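You operate a simulated robot arm through the tools that you are given. There is no shell and no other tool.

You run a simulated robot arm. Do the job below in one go: nothing can be reset, and whatever is moved stays where it is left.

Task
One pad knob shows no green lamp: run it to the top and tighten it.
Fine: hands clear while the hub runs; red stop pressed before you reach in; switch back to HAND, where it stood before the run.

The check looks at the end state, three seconds after you hand in, the way a careful person would. Anything else that was tipped, shoved, dropped, spilled or broken makes it a failure.

Robot
A 7-joint arm with a two-finger parallel gripper, fixed in place. Base frame: the origin is at the foot of the arm, x ahead of it, y to its left, z up. Units: mm, degrees, N and s.
Its first joint turns from -166.0 to 166.0 degrees. Payload 4.4 kg.
The TCP is the grasp point between the finger pads, 23 mm short of the fingertips. In the tool frame z runs along the fingers and y along their closing line. The gripper opens to 94 mm. The fingers are 38 mm wide and 10 mm thick; the gripper's body (54 by 96 mm) begins 39 mm behind the TCP.
Orientation is that of the tool frame in the base frame, as a unit quaternion [x, y, z, w]. With the fingers straight down and closing along the base's y, the tool's x points along the base's -x, its y along +y and its z along -z.

Tools
- The arm moves only by the tool move_arm. Its argument "targets" is a list of rows, each an object (a shift or turn left out is 0, a gripper value left out holds the last) with "delta_rot": the turn, a rotation vector about the tool's x, y, z in units of 8 degrees (1.0 is 8 degrees), a list of three; "xyz": the shift along the tool's x, y, z in units of 20 mm (1.0 is 20 mm), a list of three; "jaw": the finger opening in m, from 0 to 0.094. In form: [{"delta_rot": [ax, ay, az], "xyz": [dx, dy, dz], "jaw": jaw}, ...]. A call has 1 to 20 rows; each row shifts and turns the commanded pose from where the row before left it, along the tool's axes as they then stand. A call with a number of a shift or a turn outside -1 to 1 is refused whole. Rows are played at 5 a second. More than 50 mm and 8.6 degrees between two rows, or a gripper value outside its range, and nothing of the call is played. Where a pose cannot be reached the arm comes as near as it can. A force on the tool above 90 N (or 10 N above the force at the start of the call, whichever is more), or a blocked arm, ends the call early, and 0.2 s more pass. Each finger travels about 72 mm/s and halts on what it meets, pressing with about 38 N; the grip force reading is that of the motor and also rises with nothing between the fingers. The clock runs only during rows and for 0.2 s after the last one: add rows that do not move to give the fingers time. It gives the time, the measured TCP pose, the force on the tool (base axes), the opening and the grip force at its end, in the units of the frame above (readings bear some noise), with the torque about the TCP (base axes, N m) and any sound that the robot's microphone picked up.
- Cameras (640 x 400 px; columns grow to the right, rows downward): "scene" is fixed at [220.4, -650.4, 1460.9]; the picture's right is [0.97, -0.25, 0.00], its down [-0.04, -0.15, -0.99] and it looks along [0.24, 0.96, -0.15] (base axes); focal length 344 px, centre (320, 200). "wrist" rides on the gripper at [86, 16, -74] in the tool frame; the picture's right is [-0.18, 0.98, 0.00], its down [-0.58, -0.11, -0.81] and it looks along [-0.79, -0.15, 0.59] (tool axes); focal length 243 px, centre (320, 200). There is no depth. A picture from a camera that has moved, and an enlarged one, comes with that camera's place and axes in the base frame and with its lens.
- snapshot(camera): a new picture of that camera. It takes no simulated time.
- zoom(camera, box): a new picture of the part [left, top, right, bottom] of that camera's present view, enlarged. It takes no simulated time.
- job_done(): hands the job in; it is judged then, once.

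Nothing tells you positions but the pictures and the camera data. Unless the task says otherwise, let go and move clear before handing in.

The tools are called by a JSON object that holds its "op" and its "data". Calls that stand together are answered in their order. move_arm: Moves the arm, as the interface text tells. Its arguments: {"type":"object","properties":{"targets":{"type":"array","items":{"type":"object","properties":{"delta_rot":{"type":"array","items":{"type":"number"}},"xyz":{"type":"array","items":{"type":"number"}},"jaw":{"type":"number"}}}}},"required":["targets"]} The other tools are called the same way: snapshot (camera) takes a picture; zoom (camera, box) takes an enlarged picture of a part of a camera's view; job_done () hands the job in.

At the start:

```text
clock: 0.0
eef_pos: [310.0, 831.6, 1498.0]
orientation: [0.001, 1.0, 0.0, 0.0]
contact_force: [0.6, -0.2, -0.4]
torque: [-0.02, 0.0, 0.0]
opening: 93.9
finger_force: 0.1
```

scene: 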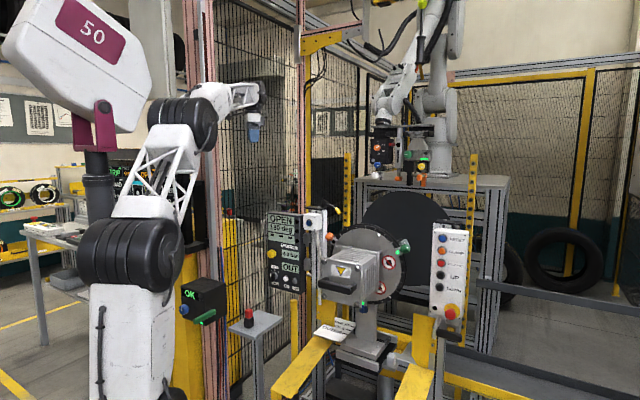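
wrist: 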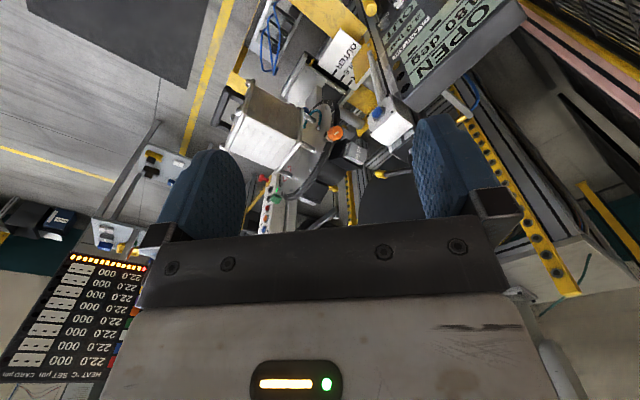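

I see a machine cell with a hub with knobs, a pendant-like panel with "OPEN 180 deg" text, a button post with a red mushroom stop, and another box. I'll enlarge the pictures before moving anything.

{"op": "zoom", "data": {"camera": "scene", "box": [300, 200, 480, 320]}}

{"op": "zoom", "data": {"camera": "scene", "box": [240, 190, 350, 360]}}

{"op": "zoom", "data": {"camera": "scene", "box": [420, 220, 480, 350]}}

{"op": "zoom", "data": {"camera": "wrist", "box": [220, 0, 540, 240]}}

{"op": "zoom", "data": {"camera": "scene", "box": [340, 80, 480, 200]}}

{"op": "zoom", "data": {"camera": "scene", "box": [160, 260, 300, 350]}}

```text
3.33 times, centred on (390, 260) of scene
camera zoom: at [220.4, -650.4, 1460.9], right [0.97, -0.25, 0.0], down [-0.04, -0.15, -0.99], along [0.24, 0.96, -0.15], focal length 1147 px, centre (87, 0)
```

zoom: 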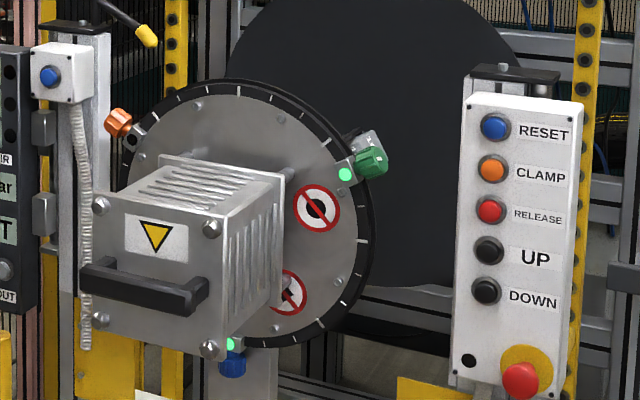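

```text
2.35 times, centred on (295, 275) of scene
camera zoom: at [220.4, -650.4, 1460.9], right [0.97, -0.25, 0.0], down [-0.04, -0.15, -0.99], along [0.24, 0.96, -0.15], focal length 810 px, centre (379, 24)
```

zoom: 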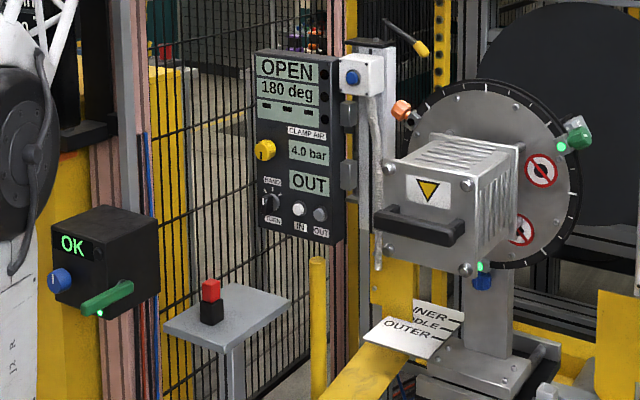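

```text
3.08 times, centred on (450, 285) of scene
camera zoom: at [220.4, -650.4, 1460.9], right [0.97, -0.25, 0.0], down [-0.04, -0.15, -0.99], along [0.24, 0.96, -0.15], focal length 1059 px, centre (-80, -62)
```

zoom: 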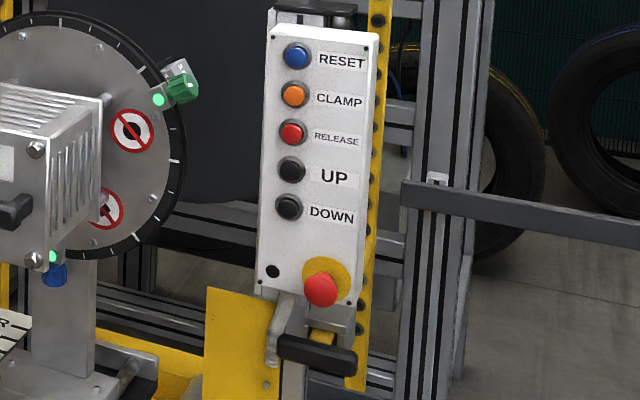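

```text
1.67 times, centred on (380, 120) of wrist
camera zoom: at [223.0, 848.0, 1572.9], right [0.18, 0.98, 0.0], down [0.58, -0.11, 0.81], along [0.79, -0.15, -0.59], focal length 404 px, centre (220, 333)
```

zoom: 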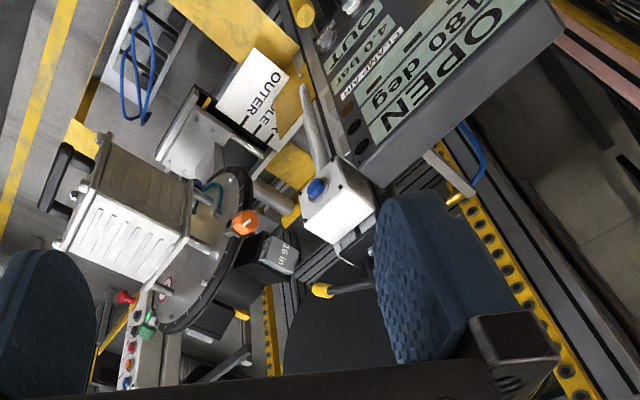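

```text
3.33 times, centred on (410, 140) of scene
camera zoom: at [220.4, -650.4, 1460.9], right [0.97, -0.25, 0.0], down [-0.04, -0.15, -0.99], along [0.24, 0.96, -0.15], focal length 1147 px, centre (20, 400)
```

zoom: 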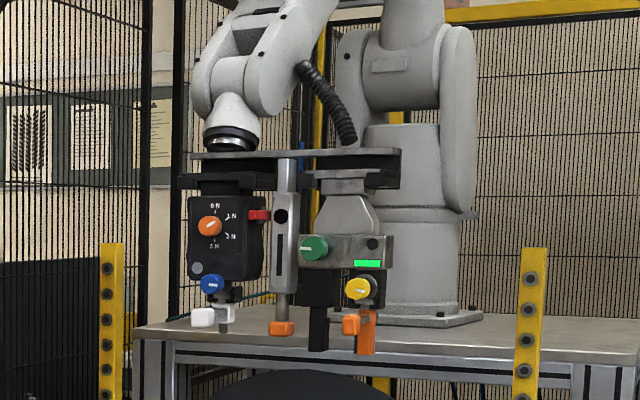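

```text
4.44 times, centred on (230, 305) of scene
camera zoom: at [220.4, -650.4, 1460.9], right [0.97, -0.25, 0.0], down [-0.04, -0.15, -0.99], along [0.24, 0.96, -0.15], focal length 1530 px, centre (720, -267)
```

zoom: 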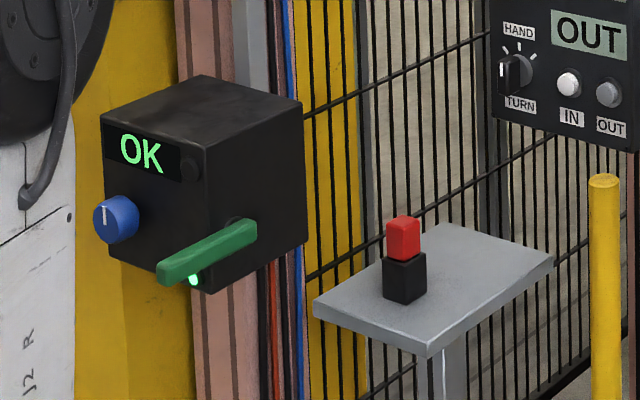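

The orange knob at the hub's upper left has no lamp; green and blue do. I'll look closer at the switch panel, hub and the wrist view for triangulation.

{"op": "zoom", "data": {"camera": "scene", "box": [258, 205, 308, 300]}}

{"op": "zoom", "data": {"camera": "scene", "box": [300, 195, 360, 255]}}

{"op": "zoom", "data": {"camera": "scene", "box": [365, 225, 425, 265]}}

{"op": "zoom", "data": {"camera": "wrist", "box": [300, 70, 420, 160]}}

{"op": "zoom", "data": {"camera": "wrist", "box": [330, 0, 520, 110]}}

{"op": "zoom", "data": {"camera": "wrist", "box": [220, 140, 340, 240]}}

```text
4.21 times, centred on (283, 252) of scene
camera zoom: at [220.4, -650.4, 1460.9], right [0.97, -0.25, 0.0], down [-0.04, -0.15, -0.99], along [0.24, 0.96, -0.15], focal length 1449 px, centre (476, -21)
```

zoom: 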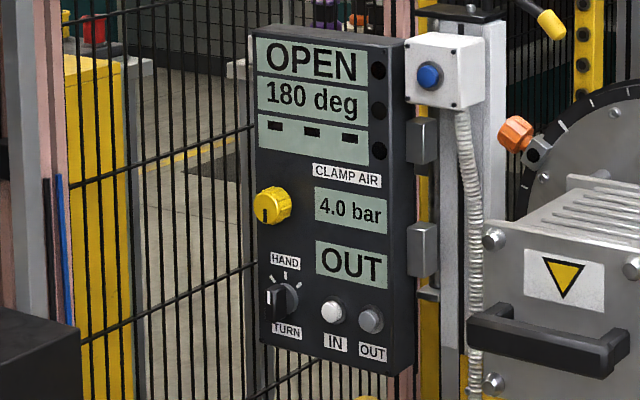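

```text
6.67 times, centred on (330, 225) of scene
camera zoom: at [220.4, -650.4, 1460.9], right [0.97, -0.25, 0.0], down [-0.04, -0.15, -0.99], along [0.24, 0.96, -0.15], focal length 2294 px, centre (253, 33)
```

zoom: 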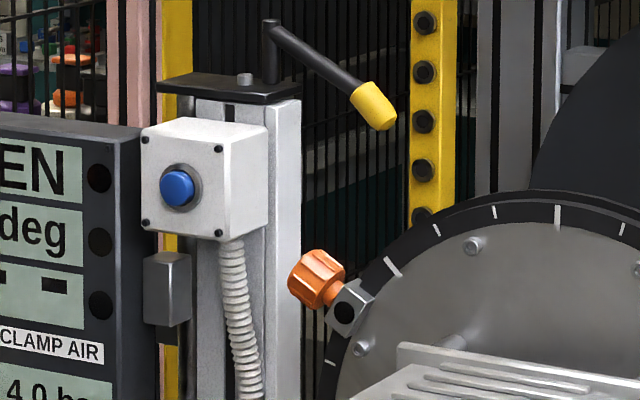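

```text
10.00 times, centred on (395, 245) of scene
camera zoom: at [220.4, -650.4, 1460.9], right [0.97, -0.25, 0.0], down [-0.04, -0.15, -0.99], along [0.24, 0.96, -0.15], focal length 3442 px, centre (-430, -250)
```

zoom: 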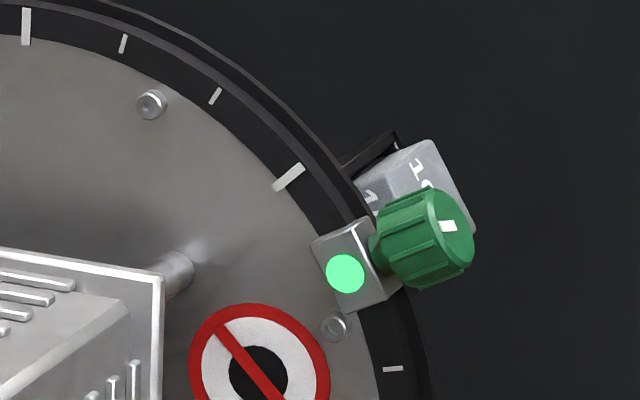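

```text
4.44 times, centred on (360, 115) of wrist
camera zoom: at [223.0, 848.0, 1572.9], right [0.18, 0.98, 0.0], down [0.58, -0.11, 0.81], along [0.79, -0.15, -0.59], focal length 1078 px, centre (142, 578)
```

zoom: 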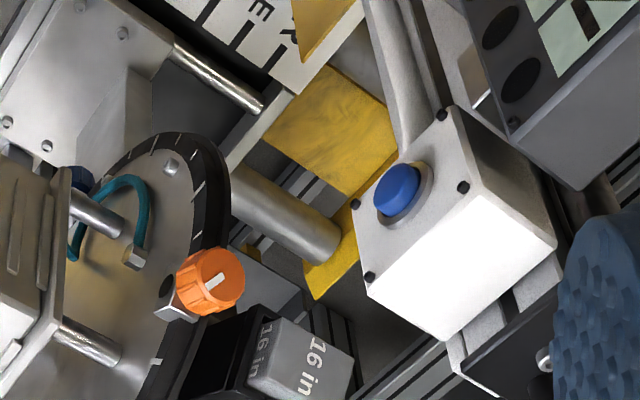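

```text
3.37 times, centred on (425, 55) of wrist
camera zoom: at [223.0, 848.0, 1572.9], right [0.18, 0.98, 0.0], down [0.58, -0.11, 0.81], along [0.79, -0.15, -0.59], focal length 817 px, centre (-34, 688)
```

zoom: 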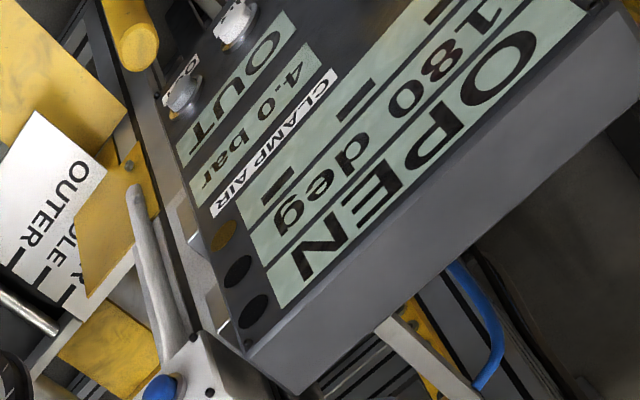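

```text
4.00 times, centred on (280, 190) of wrist
camera zoom: at [223.0, 848.0, 1572.9], right [0.18, 0.98, 0.0], down [0.58, -0.11, 0.81], along [0.79, -0.15, -0.59], focal length 970 px, centre (480, 240)
```

zoom: 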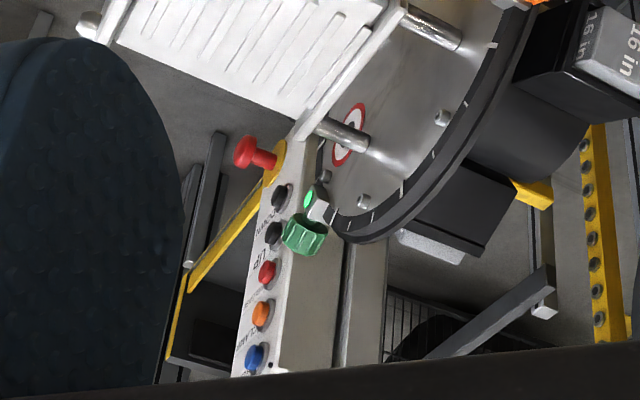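

Orange knob triangulates to about (642, 813, 1052), with the hub centre near (766, 688, 950) and its face toward the arm. I'll enlarge the selector, the button boxes and the stop further.

{"op": "zoom", "data": {"camera": "scene", "box": [260, 262, 284, 287]}}

{"op": "zoom", "data": {"camera": "scene", "box": [260, 260, 300, 295]}}

{"op": "zoom", "data": {"camera": "scene", "box": [425, 225, 475, 275]}}

{"op": "zoom", "data": {"camera": "scene", "box": [425, 275, 475, 325]}}

{"op": "zoom", "data": {"camera": "scene", "box": [300, 310, 380, 360]}}

{"op": "zoom", "data": {"camera": "wrist", "box": [0, 140, 220, 400]}}

{"op": "zoom", "data": {"camera": "scene", "box": [0, 0, 300, 220]}}

{"op": "zoom", "data": {"camera": "scene", "box": [200, 270, 300, 400]}}

```text
16.00 times, centred on (272, 274) of scene
camera zoom: at [220.4, -650.4, 1460.9], right [0.97, -0.25, 0.0], down [-0.04, -0.15, -0.99], along [0.24, 0.96, -0.15], focal length 5506 px, centre (1088, -992)
```

zoom: 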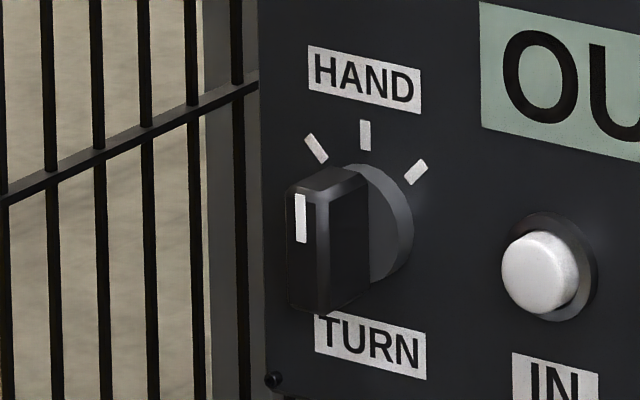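

```text
11.43 times, centred on (280, 278) of scene
camera zoom: at [220.4, -650.4, 1460.9], right [0.97, -0.25, 0.0], down [-0.04, -0.15, -0.99], along [0.24, 0.96, -0.15], focal length 3933 px, centre (777, -686)
```

zoom: 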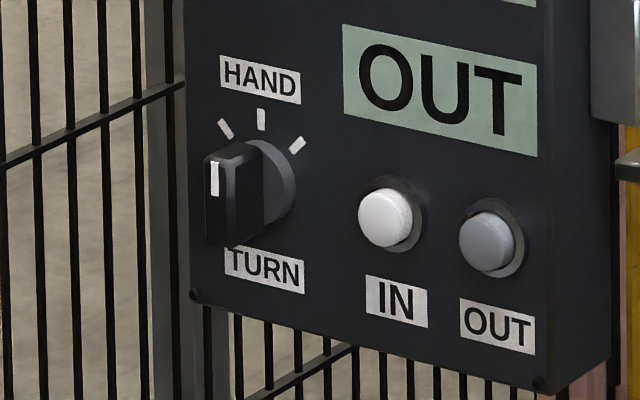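

```text
8.00 times, centred on (450, 250) of scene
camera zoom: at [220.4, -650.4, 1460.9], right [0.97, -0.25, 0.0], down [-0.04, -0.15, -0.99], along [0.24, 0.96, -0.15], focal length 2753 px, centre (-720, -200)
```

zoom: 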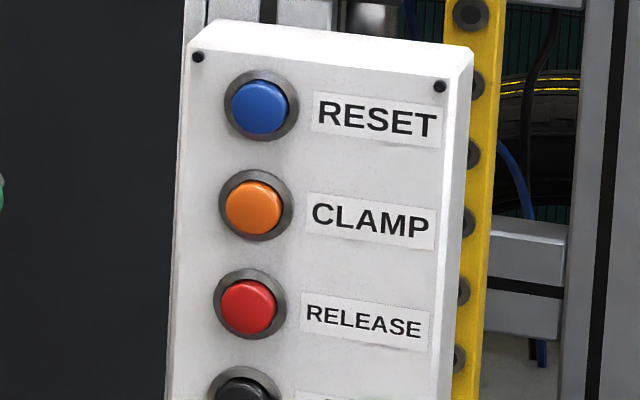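

```text
8.00 times, centred on (450, 300) of scene
camera zoom: at [220.4, -650.4, 1460.9], right [0.97, -0.25, 0.0], down [-0.04, -0.15, -0.99], along [0.24, 0.96, -0.15], focal length 2753 px, centre (-720, -600)
```

zoom: 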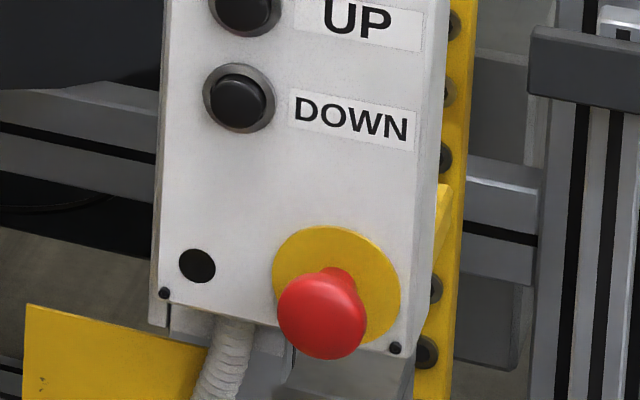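

```text
8.00 times, centred on (340, 335) of scene
camera zoom: at [220.4, -650.4, 1460.9], right [0.97, -0.25, 0.0], down [-0.04, -0.15, -0.99], along [0.24, 0.96, -0.15], focal length 2753 px, centre (160, -880)
```

zoom: 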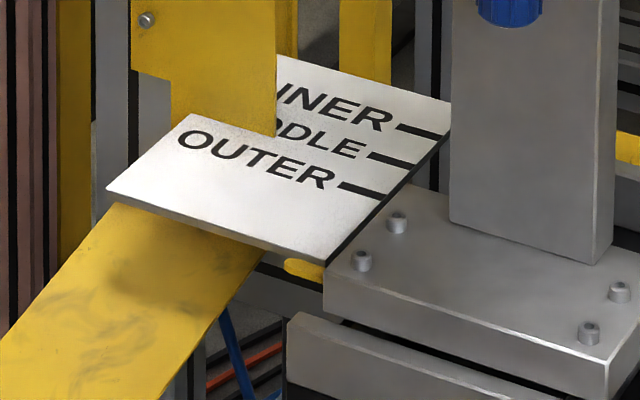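

```text
1.54 times, centred on (110, 270) of wrist
camera zoom: at [223.0, 848.0, 1572.9], right [0.18, 0.98, 0.0], down [0.58, -0.11, 0.81], along [0.79, -0.15, -0.59], focal length 373 px, centre (643, 92)
```

zoom: 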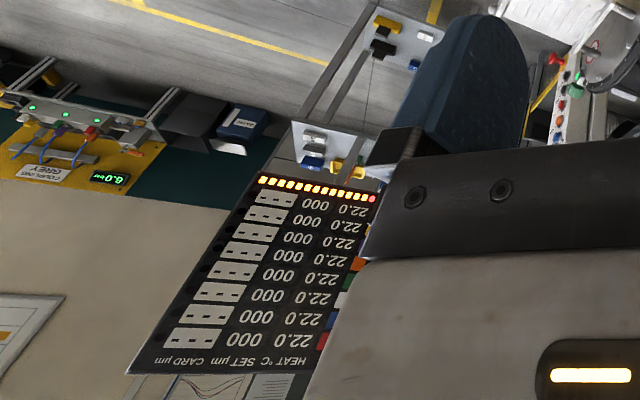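

```text
1.82 times, centred on (150, 110) of scene
camera zoom: at [220.4, -650.4, 1460.9], right [0.97, -0.25, 0.0], down [-0.04, -0.15, -0.99], along [0.24, 0.96, -0.15], focal length 626 px, centre (629, 364)
```

zoom: 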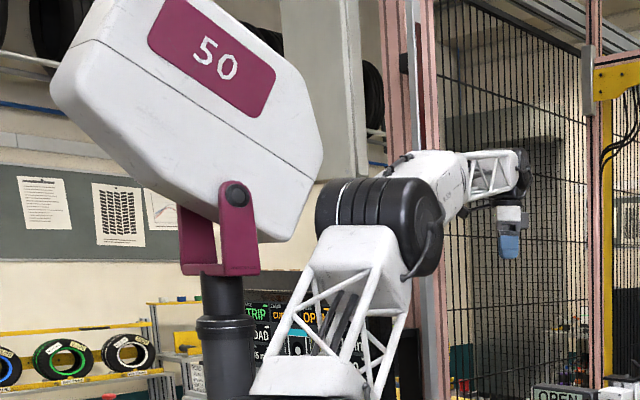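

```text
3.08 times, centred on (250, 335) of scene
camera zoom: at [220.4, -650.4, 1460.9], right [0.97, -0.25, 0.0], down [-0.04, -0.15, -0.99], along [0.24, 0.96, -0.15], focal length 1059 px, centre (535, -215)
```

zoom: 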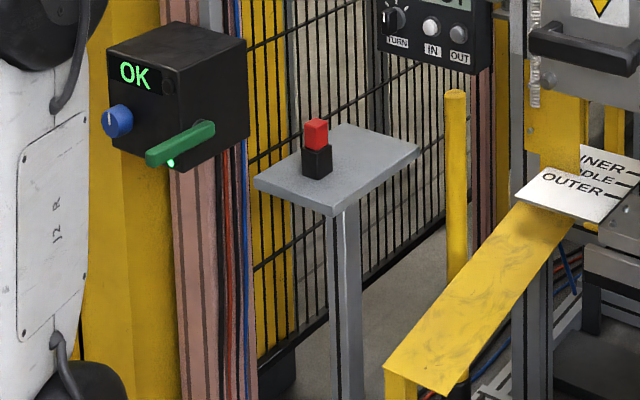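

The selector has three positions (left, HAND at the centre, right) and stands at HAND. The panel, hub and right-hand box all face about (-0.7, -0.7, 0), toward the arm. I'll yaw the tool to match that heading and pitch it halfway up to look at the panel.

{"op": "move_arm", "data": {"targets": [{"delta_rot": [0, 0, -1]}, {"delta_rot": [0, 0, -1]}, {"delta_rot": [0, 0, -1]}, {"delta_rot": [0, 0, -1]}, {"delta_rot": [0, 0, -1]}, {"delta_rot": [0, 0, -0.625]}, {"delta_rot": [0, -1, 0]}, {"delta_rot": [0, -1, 0]}, {"delta_rot": [0, -1, 0]}, {"delta_rot": [0, -1, 0]}]}}

```text
clock: 2.2
eef_pos: [311.6, 833.0, 1494.2]
orientation: [-0.368, 0.888, 0.104, 0.254]
contact_force: [0.6, -0.3, 0.4]
torque: [-0.02, 0.0, 0.02]
opening: 94.3
finger_force: 0.1
```

{"op": "snapshot", "data": {"camera": "wrist"}}

{"op": "snapshot", "data": {"camera": "scene"}}

```text
taken
camera wrist: at [219.6, 764.9, 1513.2], right [-0.58, 0.81, 0.1], down [0.12, -0.03, 0.99], along [0.8, 0.59, -0.08], focal length 243 px, centre (320, 200)
```

wrist: 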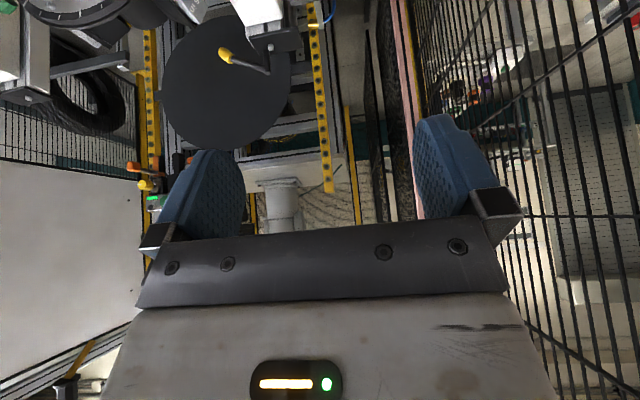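

```text
taken
```

scene: 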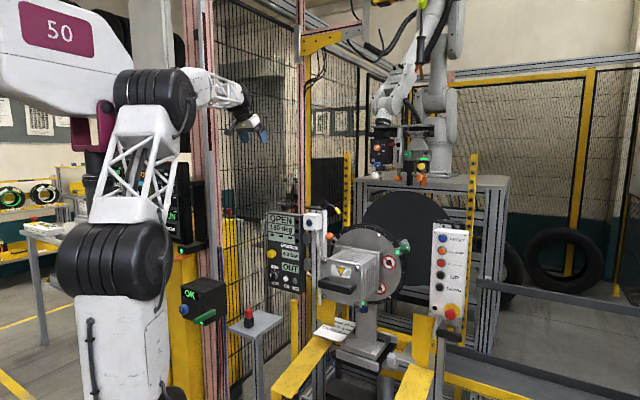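

The fence runs just left of the panel, parallel to the tool heading. I'll come down away from it, keeping this tilt so the camera looks horizontally at the panel.

{"op": "move_arm", "data": {"targets": [{"xyz": [0.65, -0.15, 1]}, {"xyz": [0.65, -0.15, 1]}, {"xyz": [0.65, -0.15, 1]}, {"xyz": [0.65, -0.15, 1]}, {"xyz": [0.65, -0.15, 1]}, {"xyz": [0.65, -0.15, 1]}, {"xyz": [0.65, -0.15, 1]}, {"xyz": [0.65, -0.15, 1]}, {"xyz": [0.65, -0.15, 1]}, {"xyz": [0.65, -0.15, 1]}, {"xyz": [0.65, -0.15, 1]}, {"xyz": [0.65, -0.15, 1]}, {"xyz": [0.65, -0.15, 1]}, {"xyz": [0.65, -0.15, 1]}]}}

{"op": "snapshot", "data": {"camera": "wrist"}}

{"op": "snapshot", "data": {"camera": "scene"}}

```text
clock: 5.2
eef_pos: [335.7, 796.9, 1163.3]
orientation: [-0.367, 0.888, 0.105, 0.255]
contact_force: [-0.9, -0.3, -0.3]
torque: [0.02, -0.02, 0.01]
opening: 93.9
finger_force: 0.0
```

```text
taken
camera wrist: at [244.3, 728.3, 1181.9], right [-0.58, 0.81, 0.1], down [0.12, -0.03, 0.99], along [0.8, 0.59, -0.08], focal length 243 px, centre (320, 200)
```

wrist: 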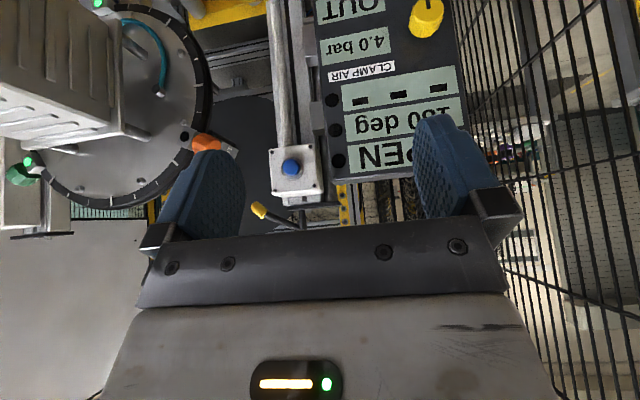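

```text
taken
```

scene: 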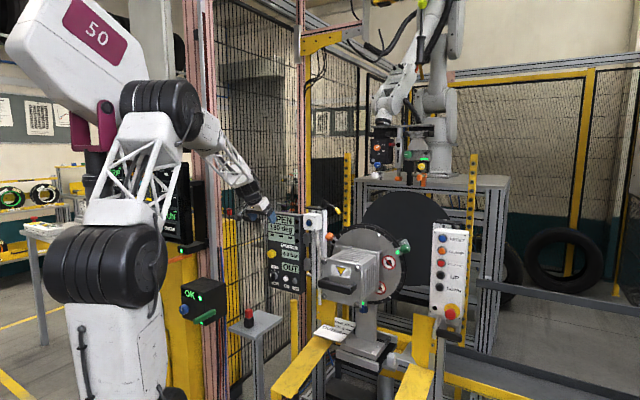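

The panel is coming into view in front of the camera. I'll go down another 230 mm to see the selector.

{"op": "move_arm", "data": {"targets": [{"xyz": [0.65, -0.15, 1]}, {"xyz": [0.65, -0.15, 1]}, {"xyz": [0.65, -0.15, 1]}, {"xyz": [0.65, -0.15, 1]}, {"xyz": [0.65, -0.15, 1]}, {"xyz": [0.65, -0.15, 1]}, {"xyz": [0.65, -0.15, 1]}, {"xyz": [0.65, -0.15, 1]}, {"xyz": [0.65, -0.15, 1]}, {"xyz": [0.65, -0.15, 1]}]}}

{"op": "snapshot", "data": {"camera": "wrist"}}

{"op": "snapshot", "data": {"camera": "scene"}}

```text
clock: 7.4
eef_pos: [355.1, 771.7, 923.8]
orientation: [-0.368, 0.888, 0.107, 0.254]
contact_force: [0.3, 0.5, 0.0]
torque: [-0.02, 0.01, -0.02]
opening: 93.9
finger_force: 0.0
```

```text
taken
camera wrist: at [262.5, 703.3, 942.3], right [-0.58, 0.81, 0.1], down [0.12, -0.03, 0.99], along [0.8, 0.59, -0.08], focal length 243 px, centre (320, 200)
```

wrist: 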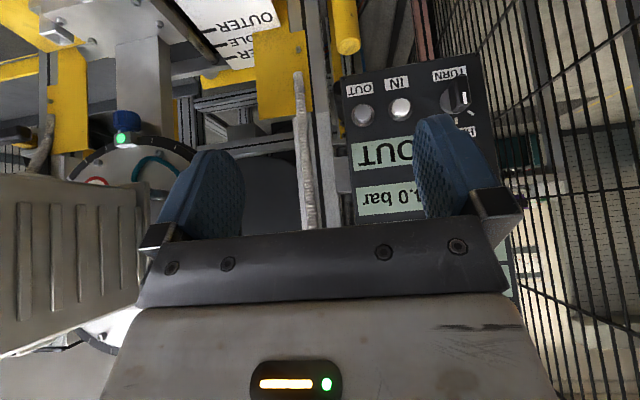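

```text
taken
```

scene: 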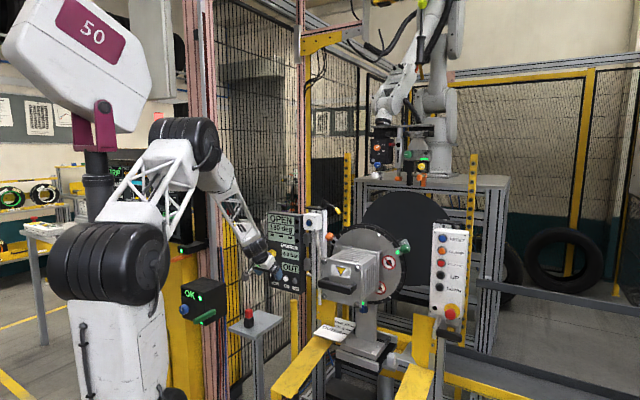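

The selector, IN and OUT buttons are now visible between the fingers. I'll enlarge for accuracy.

{"op": "zoom", "data": {"camera": "wrist", "box": [330, 40, 520, 160]}}

{"op": "zoom", "data": {"camera": "scene", "box": [220, 200, 320, 300]}}

{"op": "zoom", "data": {"camera": "wrist", "box": [430, 60, 490, 140]}}

```text
3.33 times, centred on (425, 100) of wrist
camera zoom: at [262.5, 703.3, 942.3], right [-0.58, 0.81, 0.1], down [0.12, -0.03, 0.99], along [0.8, 0.59, -0.08], focal length 809 px, centre (-30, 533)
```

zoom: 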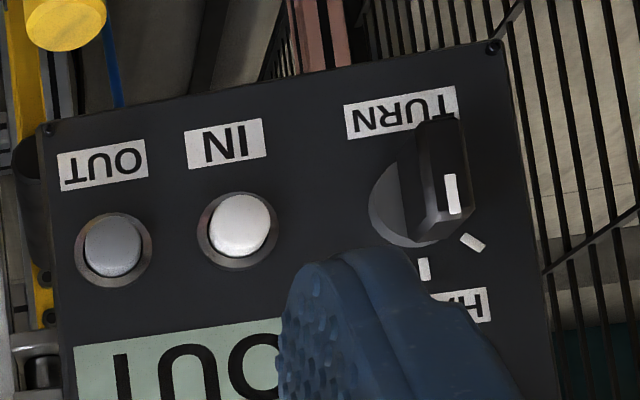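

```text
4.00 times, centred on (270, 250) of scene
camera zoom: at [220.4, -650.4, 1460.9], right [0.97, -0.25, 0.0], down [-0.04, -0.15, -0.99], along [0.24, 0.96, -0.15], focal length 1377 px, centre (520, 0)
```

zoom: 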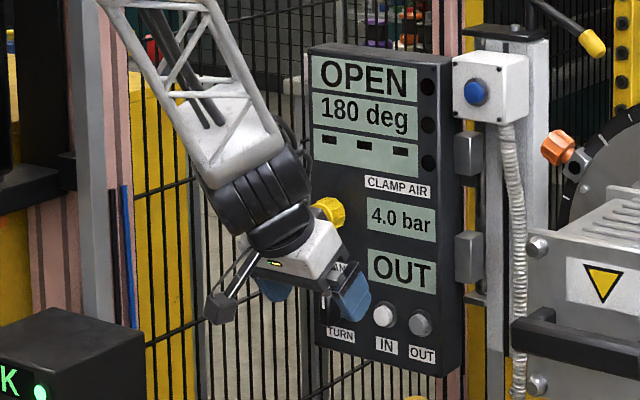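

```text
5.00 times, centred on (460, 100) of wrist
camera zoom: at [262.5, 703.3, 942.3], right [-0.58, 0.81, 0.1], down [0.12, -0.03, 0.99], along [0.8, 0.59, -0.08], focal length 1213 px, centre (-380, 700)
```

zoom: 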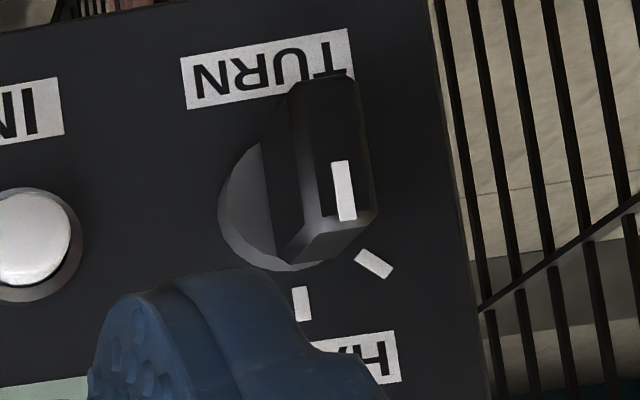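

Handle front is at about (396, 1071, 784). Before lowering further I want to locate the small table with the red and black block, so I'll tip the tool back down and look.

{"op": "move_arm", "data": {"targets": [{"delta_rot": [0, 1, 0]}, {"delta_rot": [0, 1, 0]}, {"delta_rot": [0, 1, 0]}, {"delta_rot": [0, 1, 0]}]}}

{"op": "snapshot", "data": {"camera": "wrist"}}

```text
clock: 8.4
eef_pos: [352.9, 771.8, 924.9]
orientation: [-0.383, 0.924, -0.001, -0.001]
contact_force: [0.2, 0.2, -0.8]
torque: [0.01, -0.01, -0.02]
opening: 94.0
finger_force: 0.0
```

```text
taken
camera wrist: at [280.4, 722.9, 1000.4], right [-0.57, 0.82, 0.0], down [0.49, 0.33, 0.81], along [0.66, 0.46, -0.59], focal length 243 px, centre (320, 200)
```

wrist: 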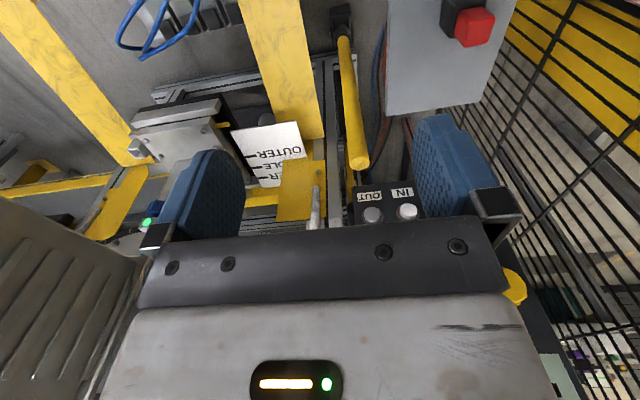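

The table top is at z≈586 and the red block's top at about (271, 917, 690), behind and below where the gripper will work. I'll bring the tool to horizontal, then approach the selector from the right side so the camera clears that block.

{"op": "move_arm", "data": {"targets": [{"delta_rot": [0, -1, 0], "jaw": 0.06}, {"delta_rot": [0, -1, 0]}, {"delta_rot": [0, -1, 0]}, {"delta_rot": [0, -1, 0]}, {"delta_rot": [0, -1, 0]}, {"delta_rot": [0, -1, 0]}, {"delta_rot": [0, -1, 0]}, {"delta_rot": [0, -1, 0]}, {"delta_rot": [0, -1, 0]}, {"delta_rot": [0, -1, 0]}, {"delta_rot": [0, -1, 0]}, {"delta_rot": [0, -0.25, 0]}]}}

{"op": "snapshot", "data": {"camera": "wrist"}}

{"op": "snapshot", "data": {"camera": "scene"}}

```text
clock: 11.0
eef_pos: [353.3, 773.4, 925.2]
orientation: [-0.271, 0.653, 0.271, 0.653]
contact_force: [-0.8, 0.6, -0.4]
torque: [-0.03, 0.04, -0.03]
opening: 60.0
finger_force: 0.1
```

```text
taken
camera wrist: at [289.0, 732.7, 839.6], right [-0.7, 0.69, 0.18], down [-0.49, -0.65, 0.58], along [0.52, 0.31, 0.79], focal length 243 px, centre (320, 200)
```

wrist: 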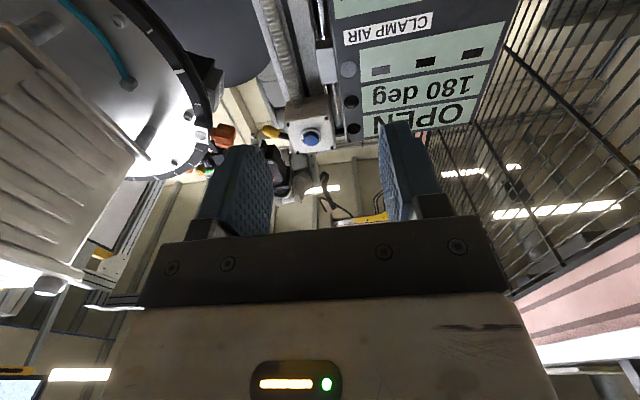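

```text
taken
```

scene: 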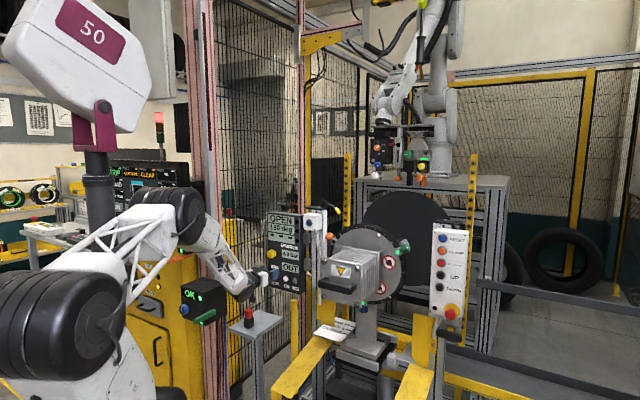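

Tool is horizontal. I'll check the arm's closeness to the "OK" lever box before moving left.

{"op": "zoom", "data": {"camera": "scene", "box": [80, 170, 320, 350]}}

{"op": "zoom", "data": {"camera": "scene", "box": [170, 230, 290, 330]}}

```text
2.22 times, centred on (200, 260) of scene
camera zoom: at [220.4, -650.4, 1460.9], right [0.97, -0.25, 0.0], down [-0.04, -0.15, -0.99], along [0.24, 0.96, -0.15], focal length 765 px, centre (587, 67)
```

zoom: 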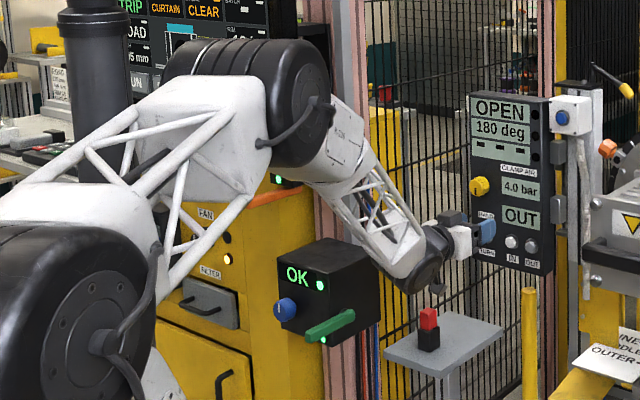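

```text
4.00 times, centred on (230, 280) of scene
camera zoom: at [220.4, -650.4, 1460.9], right [0.97, -0.25, 0.0], down [-0.04, -0.15, -0.99], along [0.24, 0.96, -0.15], focal length 1377 px, centre (680, -120)
```

zoom: 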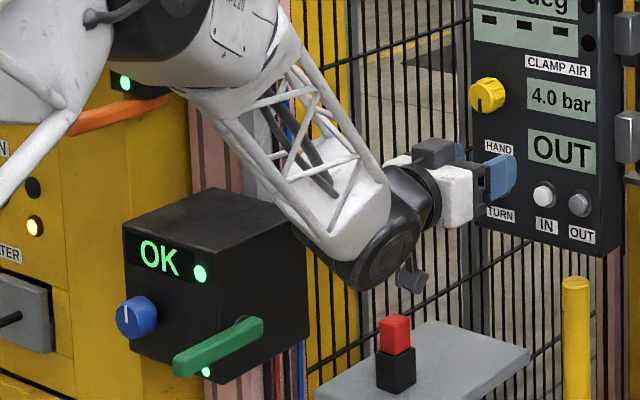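

The wrist joint would come too close above the red block with a level tool, so I'll approach with the tool pitched 30° down, which lifts the wrist. The fence (s≈-690) is well clear.

{"op": "move_arm", "data": {"targets": [{"delta_rot": [0, 1, 0]}, {"delta_rot": [0, 1, 0]}, {"delta_rot": [0, 1, 0]}, {"delta_rot": [0, 0.75, 0]}, {"xyz": [0.117, 0.75, 0.97]}, {"xyz": [0.117, 0.75, 0.97]}, {"xyz": [0.117, 0.75, 0.97]}, {"xyz": [0.117, 0.75, 0.97]}, {"xyz": [0.117, 0.75, 0.97]}, {"xyz": [0.117, 0.75, 0.97]}, {"xyz": [0.117, 0.75, 0.97]}, {"xyz": [0.117, 0.75, 0.97]}, {"xyz": [0.117, 0.75, 0.97]}]}}

{"op": "snapshot", "data": {"camera": "wrist"}}

{"op": "snapshot", "data": {"camera": "scene"}}

```text
clock: 13.8
eef_pos: [358.0, 969.2, 817.8]
orientation: [-0.331, 0.8, 0.191, 0.462]
contact_force: [0.0, 0.3, 0.0]
torque: [0.01, -0.01, 0.03]
opening: 60.0
finger_force: 0.2
```

```text
taken
camera wrist: at [270.7, 904.4, 782.5], right [-0.63, 0.76, 0.16], down [-0.21, -0.37, 0.91], along [0.75, 0.54, 0.39], focal length 243 px, centre (320, 200)
```

wrist: 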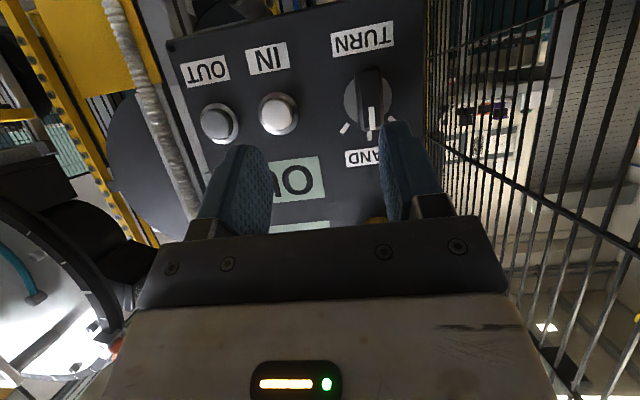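

```text
taken
```

scene: 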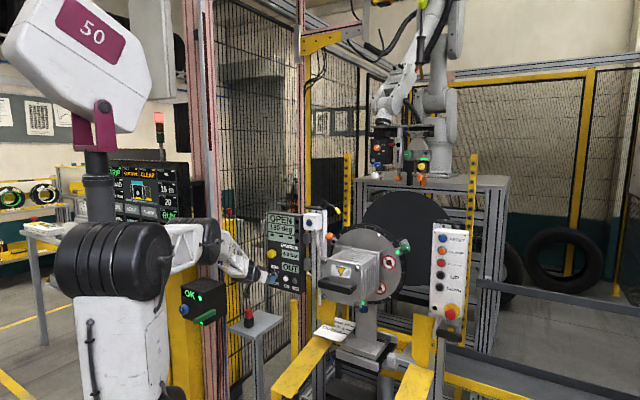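

{"op": "zoom", "data": {"camera": "wrist", "box": [320, 20, 420, 170]}}

{"op": "zoom", "data": {"camera": "scene", "box": [220, 240, 310, 320]}}

```text
2.67 times, centred on (370, 95) of wrist
camera zoom: at [270.7, 904.4, 782.5], right [-0.63, 0.76, 0.16], down [-0.21, -0.37, 0.91], along [0.75, 0.54, 0.39], focal length 647 px, centre (187, 480)
```

zoom: 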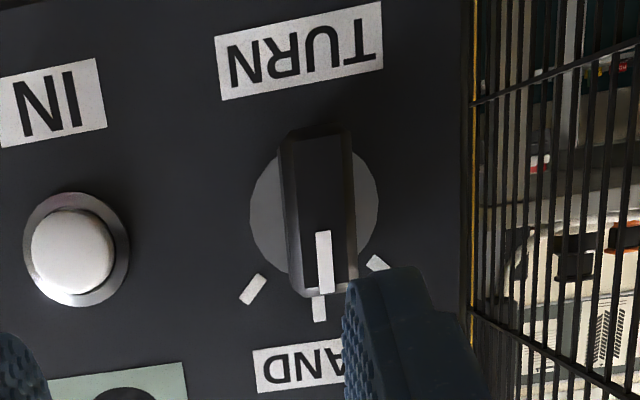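

```text
5.00 times, centred on (265, 280) of scene
camera zoom: at [220.4, -650.4, 1460.9], right [0.97, -0.25, 0.0], down [-0.04, -0.15, -0.99], along [0.24, 0.96, -0.15], focal length 1721 px, centre (595, -200)
```

zoom: 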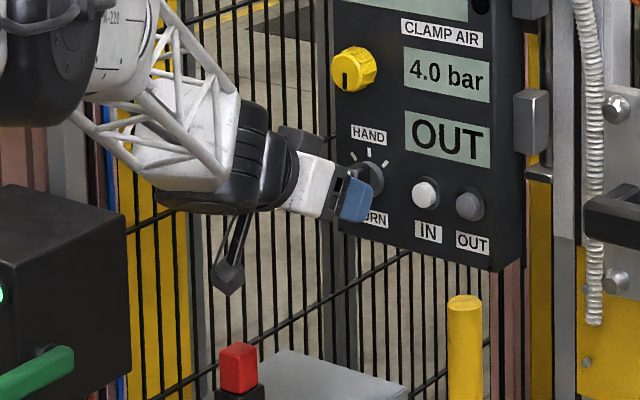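

Refined from this view, the switch axis is at s≈-469, z≈791. I'll move in so the open fingers straddle the handle, and look before closing.

{"op": "move_arm", "data": {"targets": [{"xyz": [0, 0.633, 0.89]}, {"xyz": [0, 0.633, 0.89]}, {"xyz": [0, 0.633, 0.89]}, {"xyz": [-0.375, 0, 0.65]}, {"xyz": [-0.375, 0, 0.65]}, {"xyz": [-0.375, 0, 0.65]}, {}]}}

{"op": "snapshot", "data": {"camera": "wrist"}}

{"op": "zoom", "data": {"camera": "scene", "box": [220, 240, 310, 320]}}

```text
clock: 15.2
eef_pos: [387.1, 1056.7, 792.4]
orientation: [-0.331, 0.801, 0.19, 0.462]
contact_force: [-43.5, -88.6, 35.7]
torque: [1.85, -0.26, 0.41]
opening: 57.9
finger_force: 0.0
stopped in row 7: the force on the tool passed its limit at 225 N (the readings are from after the stop); the commanded pose is now the measured one
```

```text
taken
camera wrist: at [299.4, 991.9, 755.8], right [-0.63, 0.76, 0.16], down [-0.21, -0.36, 0.91], along [0.75, 0.54, 0.39], focal length 243 px, centre (320, 200)
```

wrist: 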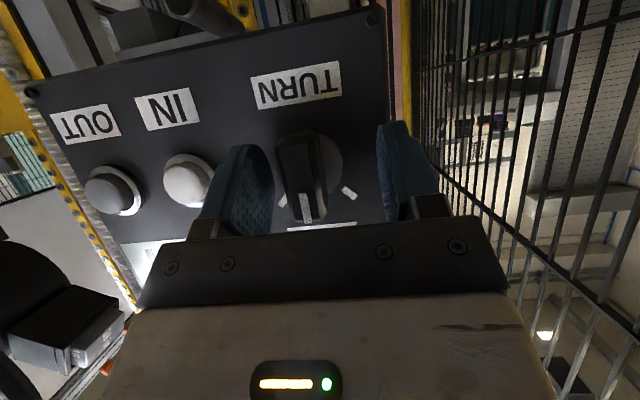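

```text
5.00 times, centred on (265, 280) of scene
camera zoom: at [220.4, -650.4, 1460.9], right [0.97, -0.25, 0.0], down [-0.04, -0.15, -0.99], along [0.24, 0.96, -0.15], focal length 1721 px, centre (595, -200)
```

zoom: 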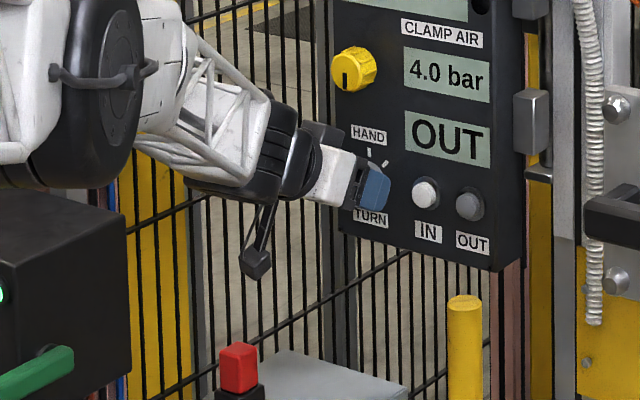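

The fingertips met the panel face (at f≈1050, nearer than I judged). I'll back off a few mm, centre on the handle (7 mm to the right), then look again.

{"op": "move_arm", "data": {"targets": [{"xyz": [0.2, 0, -0.35]}, {"xyz": [0, -0.33, 0]}, {}]}}

{"op": "zoom", "data": {"camera": "wrist", "box": [180, 80, 460, 260]}}

{"op": "zoom", "data": {"camera": "scene", "box": [255, 200, 425, 310]}}

```text
clock: 16.0
eef_pos: [388.0, 1046.0, 789.2]
orientation: [-0.331, 0.801, 0.189, 0.461]
contact_force: [-0.2, -0.1, -0.4]
torque: [0.01, 0.01, -0.01]
opening: 60.2
finger_force: 0.0
```

```text
2.22 times, centred on (320, 170) of wrist
camera zoom: at [300.4, 981.7, 753.6], right [-0.63, 0.76, 0.16], down [-0.21, -0.36, 0.91], along [0.75, 0.54, 0.39], focal length 539 px, centre (320, 267)
```

zoom: 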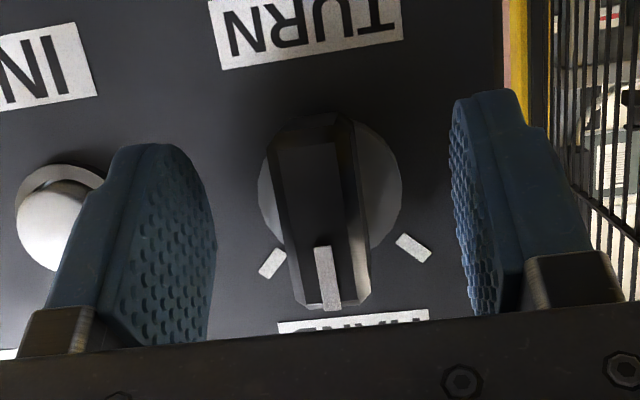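

```text
3.64 times, centred on (340, 255) of scene
camera zoom: at [220.4, -650.4, 1460.9], right [0.97, -0.25, 0.0], down [-0.04, -0.15, -0.99], along [0.24, 0.96, -0.15], focal length 1252 px, centre (247, 0)
```

zoom: 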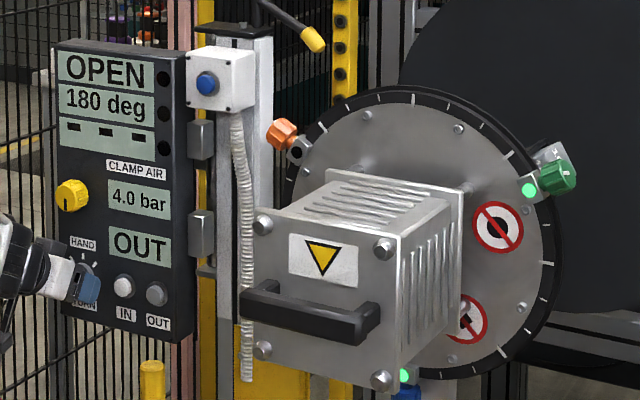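

Handle is centred between the fingers. I'll close gently and check the grip.

{"op": "move_arm", "data": {"targets": [{"jaw": 0.03}, {"jaw": 0.0}, {}, {}]}}

{"op": "zoom", "data": {"camera": "wrist", "box": [180, 80, 460, 260]}}

```text
clock: 17.0
eef_pos: [387.6, 1045.1, 789.8]
orientation: [-0.332, 0.801, 0.19, 0.461]
contact_force: [-6.3, -30.2, 9.7]
torque: [0.16, -0.16, -0.54]
opening: 36.0
finger_force: 44.7
```

```text
2.22 times, centred on (320, 170) of wrist
camera zoom: at [300.3, 981.4, 753.8], right [-0.63, 0.76, 0.16], down [-0.21, -0.36, 0.91], along [0.75, 0.54, 0.39], focal length 539 px, centre (320, 267)
```

zoom: 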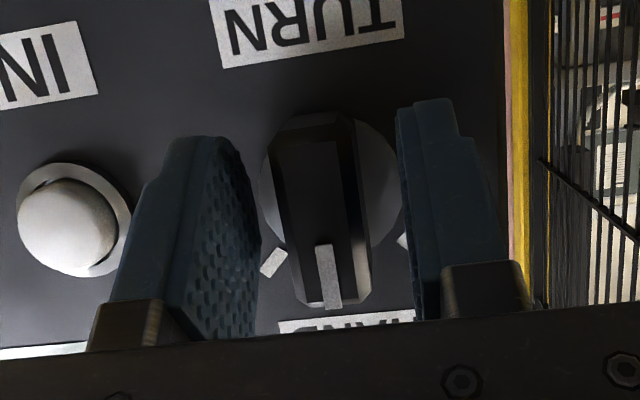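

The fingertips closed on the round collar (36 mm), not the bar. I'll open, back out about 12 mm and close on the bar itself.

{"op": "move_arm", "data": {"targets": [{"jaw": 0.06}, {}, {"xyz": [0.3, 0, -0.52]}, {}, {"jaw": 0.03}, {"jaw": 0.0}, {}, {}]}}

{"op": "zoom", "data": {"camera": "wrist", "box": [180, 80, 460, 260]}}

```text
clock: 18.8
eef_pos: [380.2, 1038.4, 789.6]
orientation: [-0.331, 0.801, 0.189, 0.461]
contact_force: [-0.5, -1.3, 0.4]
torque: [0.14, -0.12, 0.14]
opening: 18.0
finger_force: 45.4
```

```text
2.22 times, centred on (320, 170) of wrist
camera zoom: at [292.1, 973.0, 754.0], right [-0.63, 0.76, 0.16], down [-0.21, -0.36, 0.91], along [0.75, 0.54, 0.39], focal length 539 px, centre (320, 267)
```

zoom: 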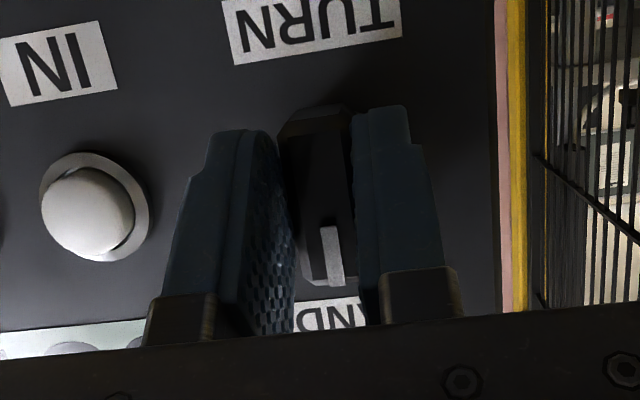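

The bar is gripped (18 mm). I'll turn it clockwise about the panel normal, in steps, and watch the display and hub.

{"op": "move_arm", "data": {"targets": [{"delta_rot": [-0.5, 0, 0.866]}, {"delta_rot": [-0.5, 0, 0.866]}, {"delta_rot": [-0.5, 0, 0.866]}]}}

{"op": "zoom", "data": {"camera": "scene", "box": [235, 200, 425, 310]}}

{"op": "snapshot", "data": {"camera": "wrist"}}

```text
clock: 19.6
eef_pos: [380.0, 1038.6, 790.2]
orientation: [-0.228, 0.824, 0.353, 0.381]
contact_force: [11.3, 23.6, -12.0]
torque: [0.13, -0.13, 0.16]
opening: 18.1
finger_force: 44.7
```

```text
3.37 times, centred on (330, 255) of scene
camera zoom: at [220.4, -650.4, 1460.9], right [0.97, -0.25, 0.0], down [-0.04, -0.15, -0.99], along [0.24, 0.96, -0.15], focal length 1159 px, centre (286, 15)
```

zoom: 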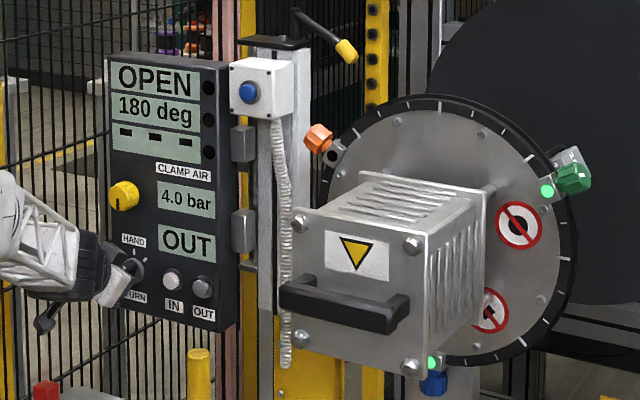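

```text
taken
camera wrist: at [282.1, 982.9, 764.0], right [-0.52, 0.66, 0.55], down [0.04, -0.62, 0.79], along [0.85, 0.43, 0.29], focal length 243 px, centre (320, 200)
```

wrist: 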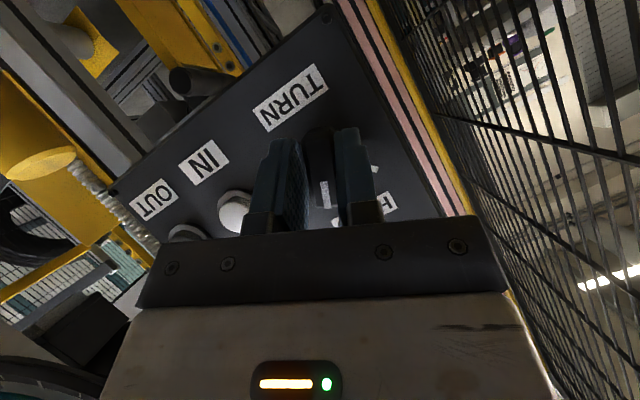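

The bar follows. I'll turn the remaining ~21° to the right-hand tick.

{"op": "move_arm", "data": {"targets": [{"delta_rot": [-0.5, 0, 0.866]}, {"delta_rot": [-0.5, 0, 0.866]}, {"delta_rot": [-0.31, 0, 0.54]}]}}

{"op": "zoom", "data": {"camera": "scene", "box": [235, 200, 425, 310]}}

{"op": "zoom", "data": {"camera": "wrist", "box": [200, 60, 440, 240]}}

```text
clock: 20.3
eef_pos: [382.4, 1047.2, 783.6]
orientation: [-0.147, 0.825, 0.446, 0.315]
contact_force: [14.5, 15.9, -8.4]
torque: [0.82, -0.68, 0.5]
opening: 18.5
finger_force: 44.8
out of reach, approached as far as the arm can: row 2, 3
stopped in row 3: the force on the tool passed its limit at 164 N (the readings are from after the stop); the commanded pose is now the measured one
```

```text
3.37 times, centred on (330, 255) of scene
camera zoom: at [220.4, -650.4, 1460.9], right [0.97, -0.25, 0.0], down [-0.04, -0.15, -0.99], along [0.24, 0.96, -0.15], focal length 1159 px, centre (286, 15)
```

zoom: 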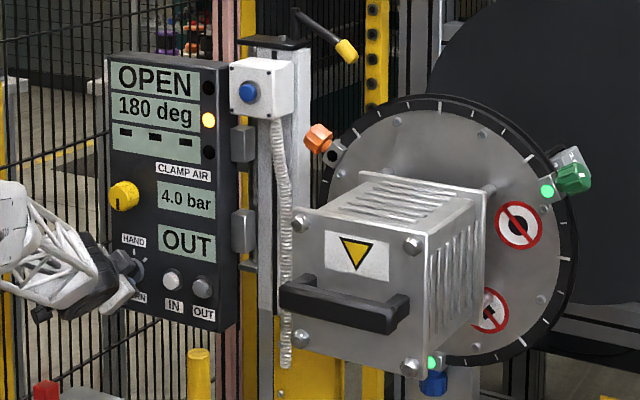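

```text
2.22 times, centred on (320, 150) of wrist
camera zoom: at [279.9, 999.0, 769.9], right [-0.37, 0.54, 0.75], down [0.18, -0.75, 0.63], along [0.91, 0.38, 0.18], focal length 539 px, centre (320, 311)
```

zoom: 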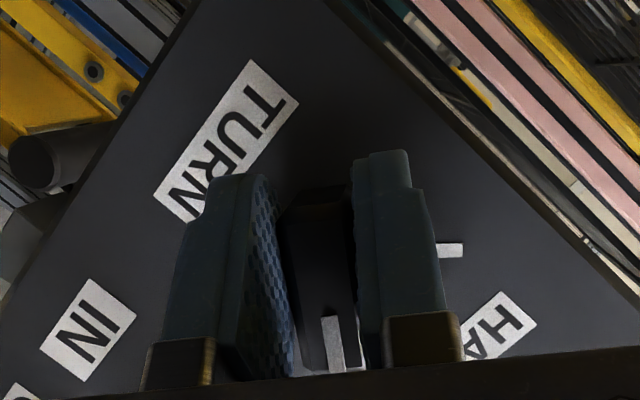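

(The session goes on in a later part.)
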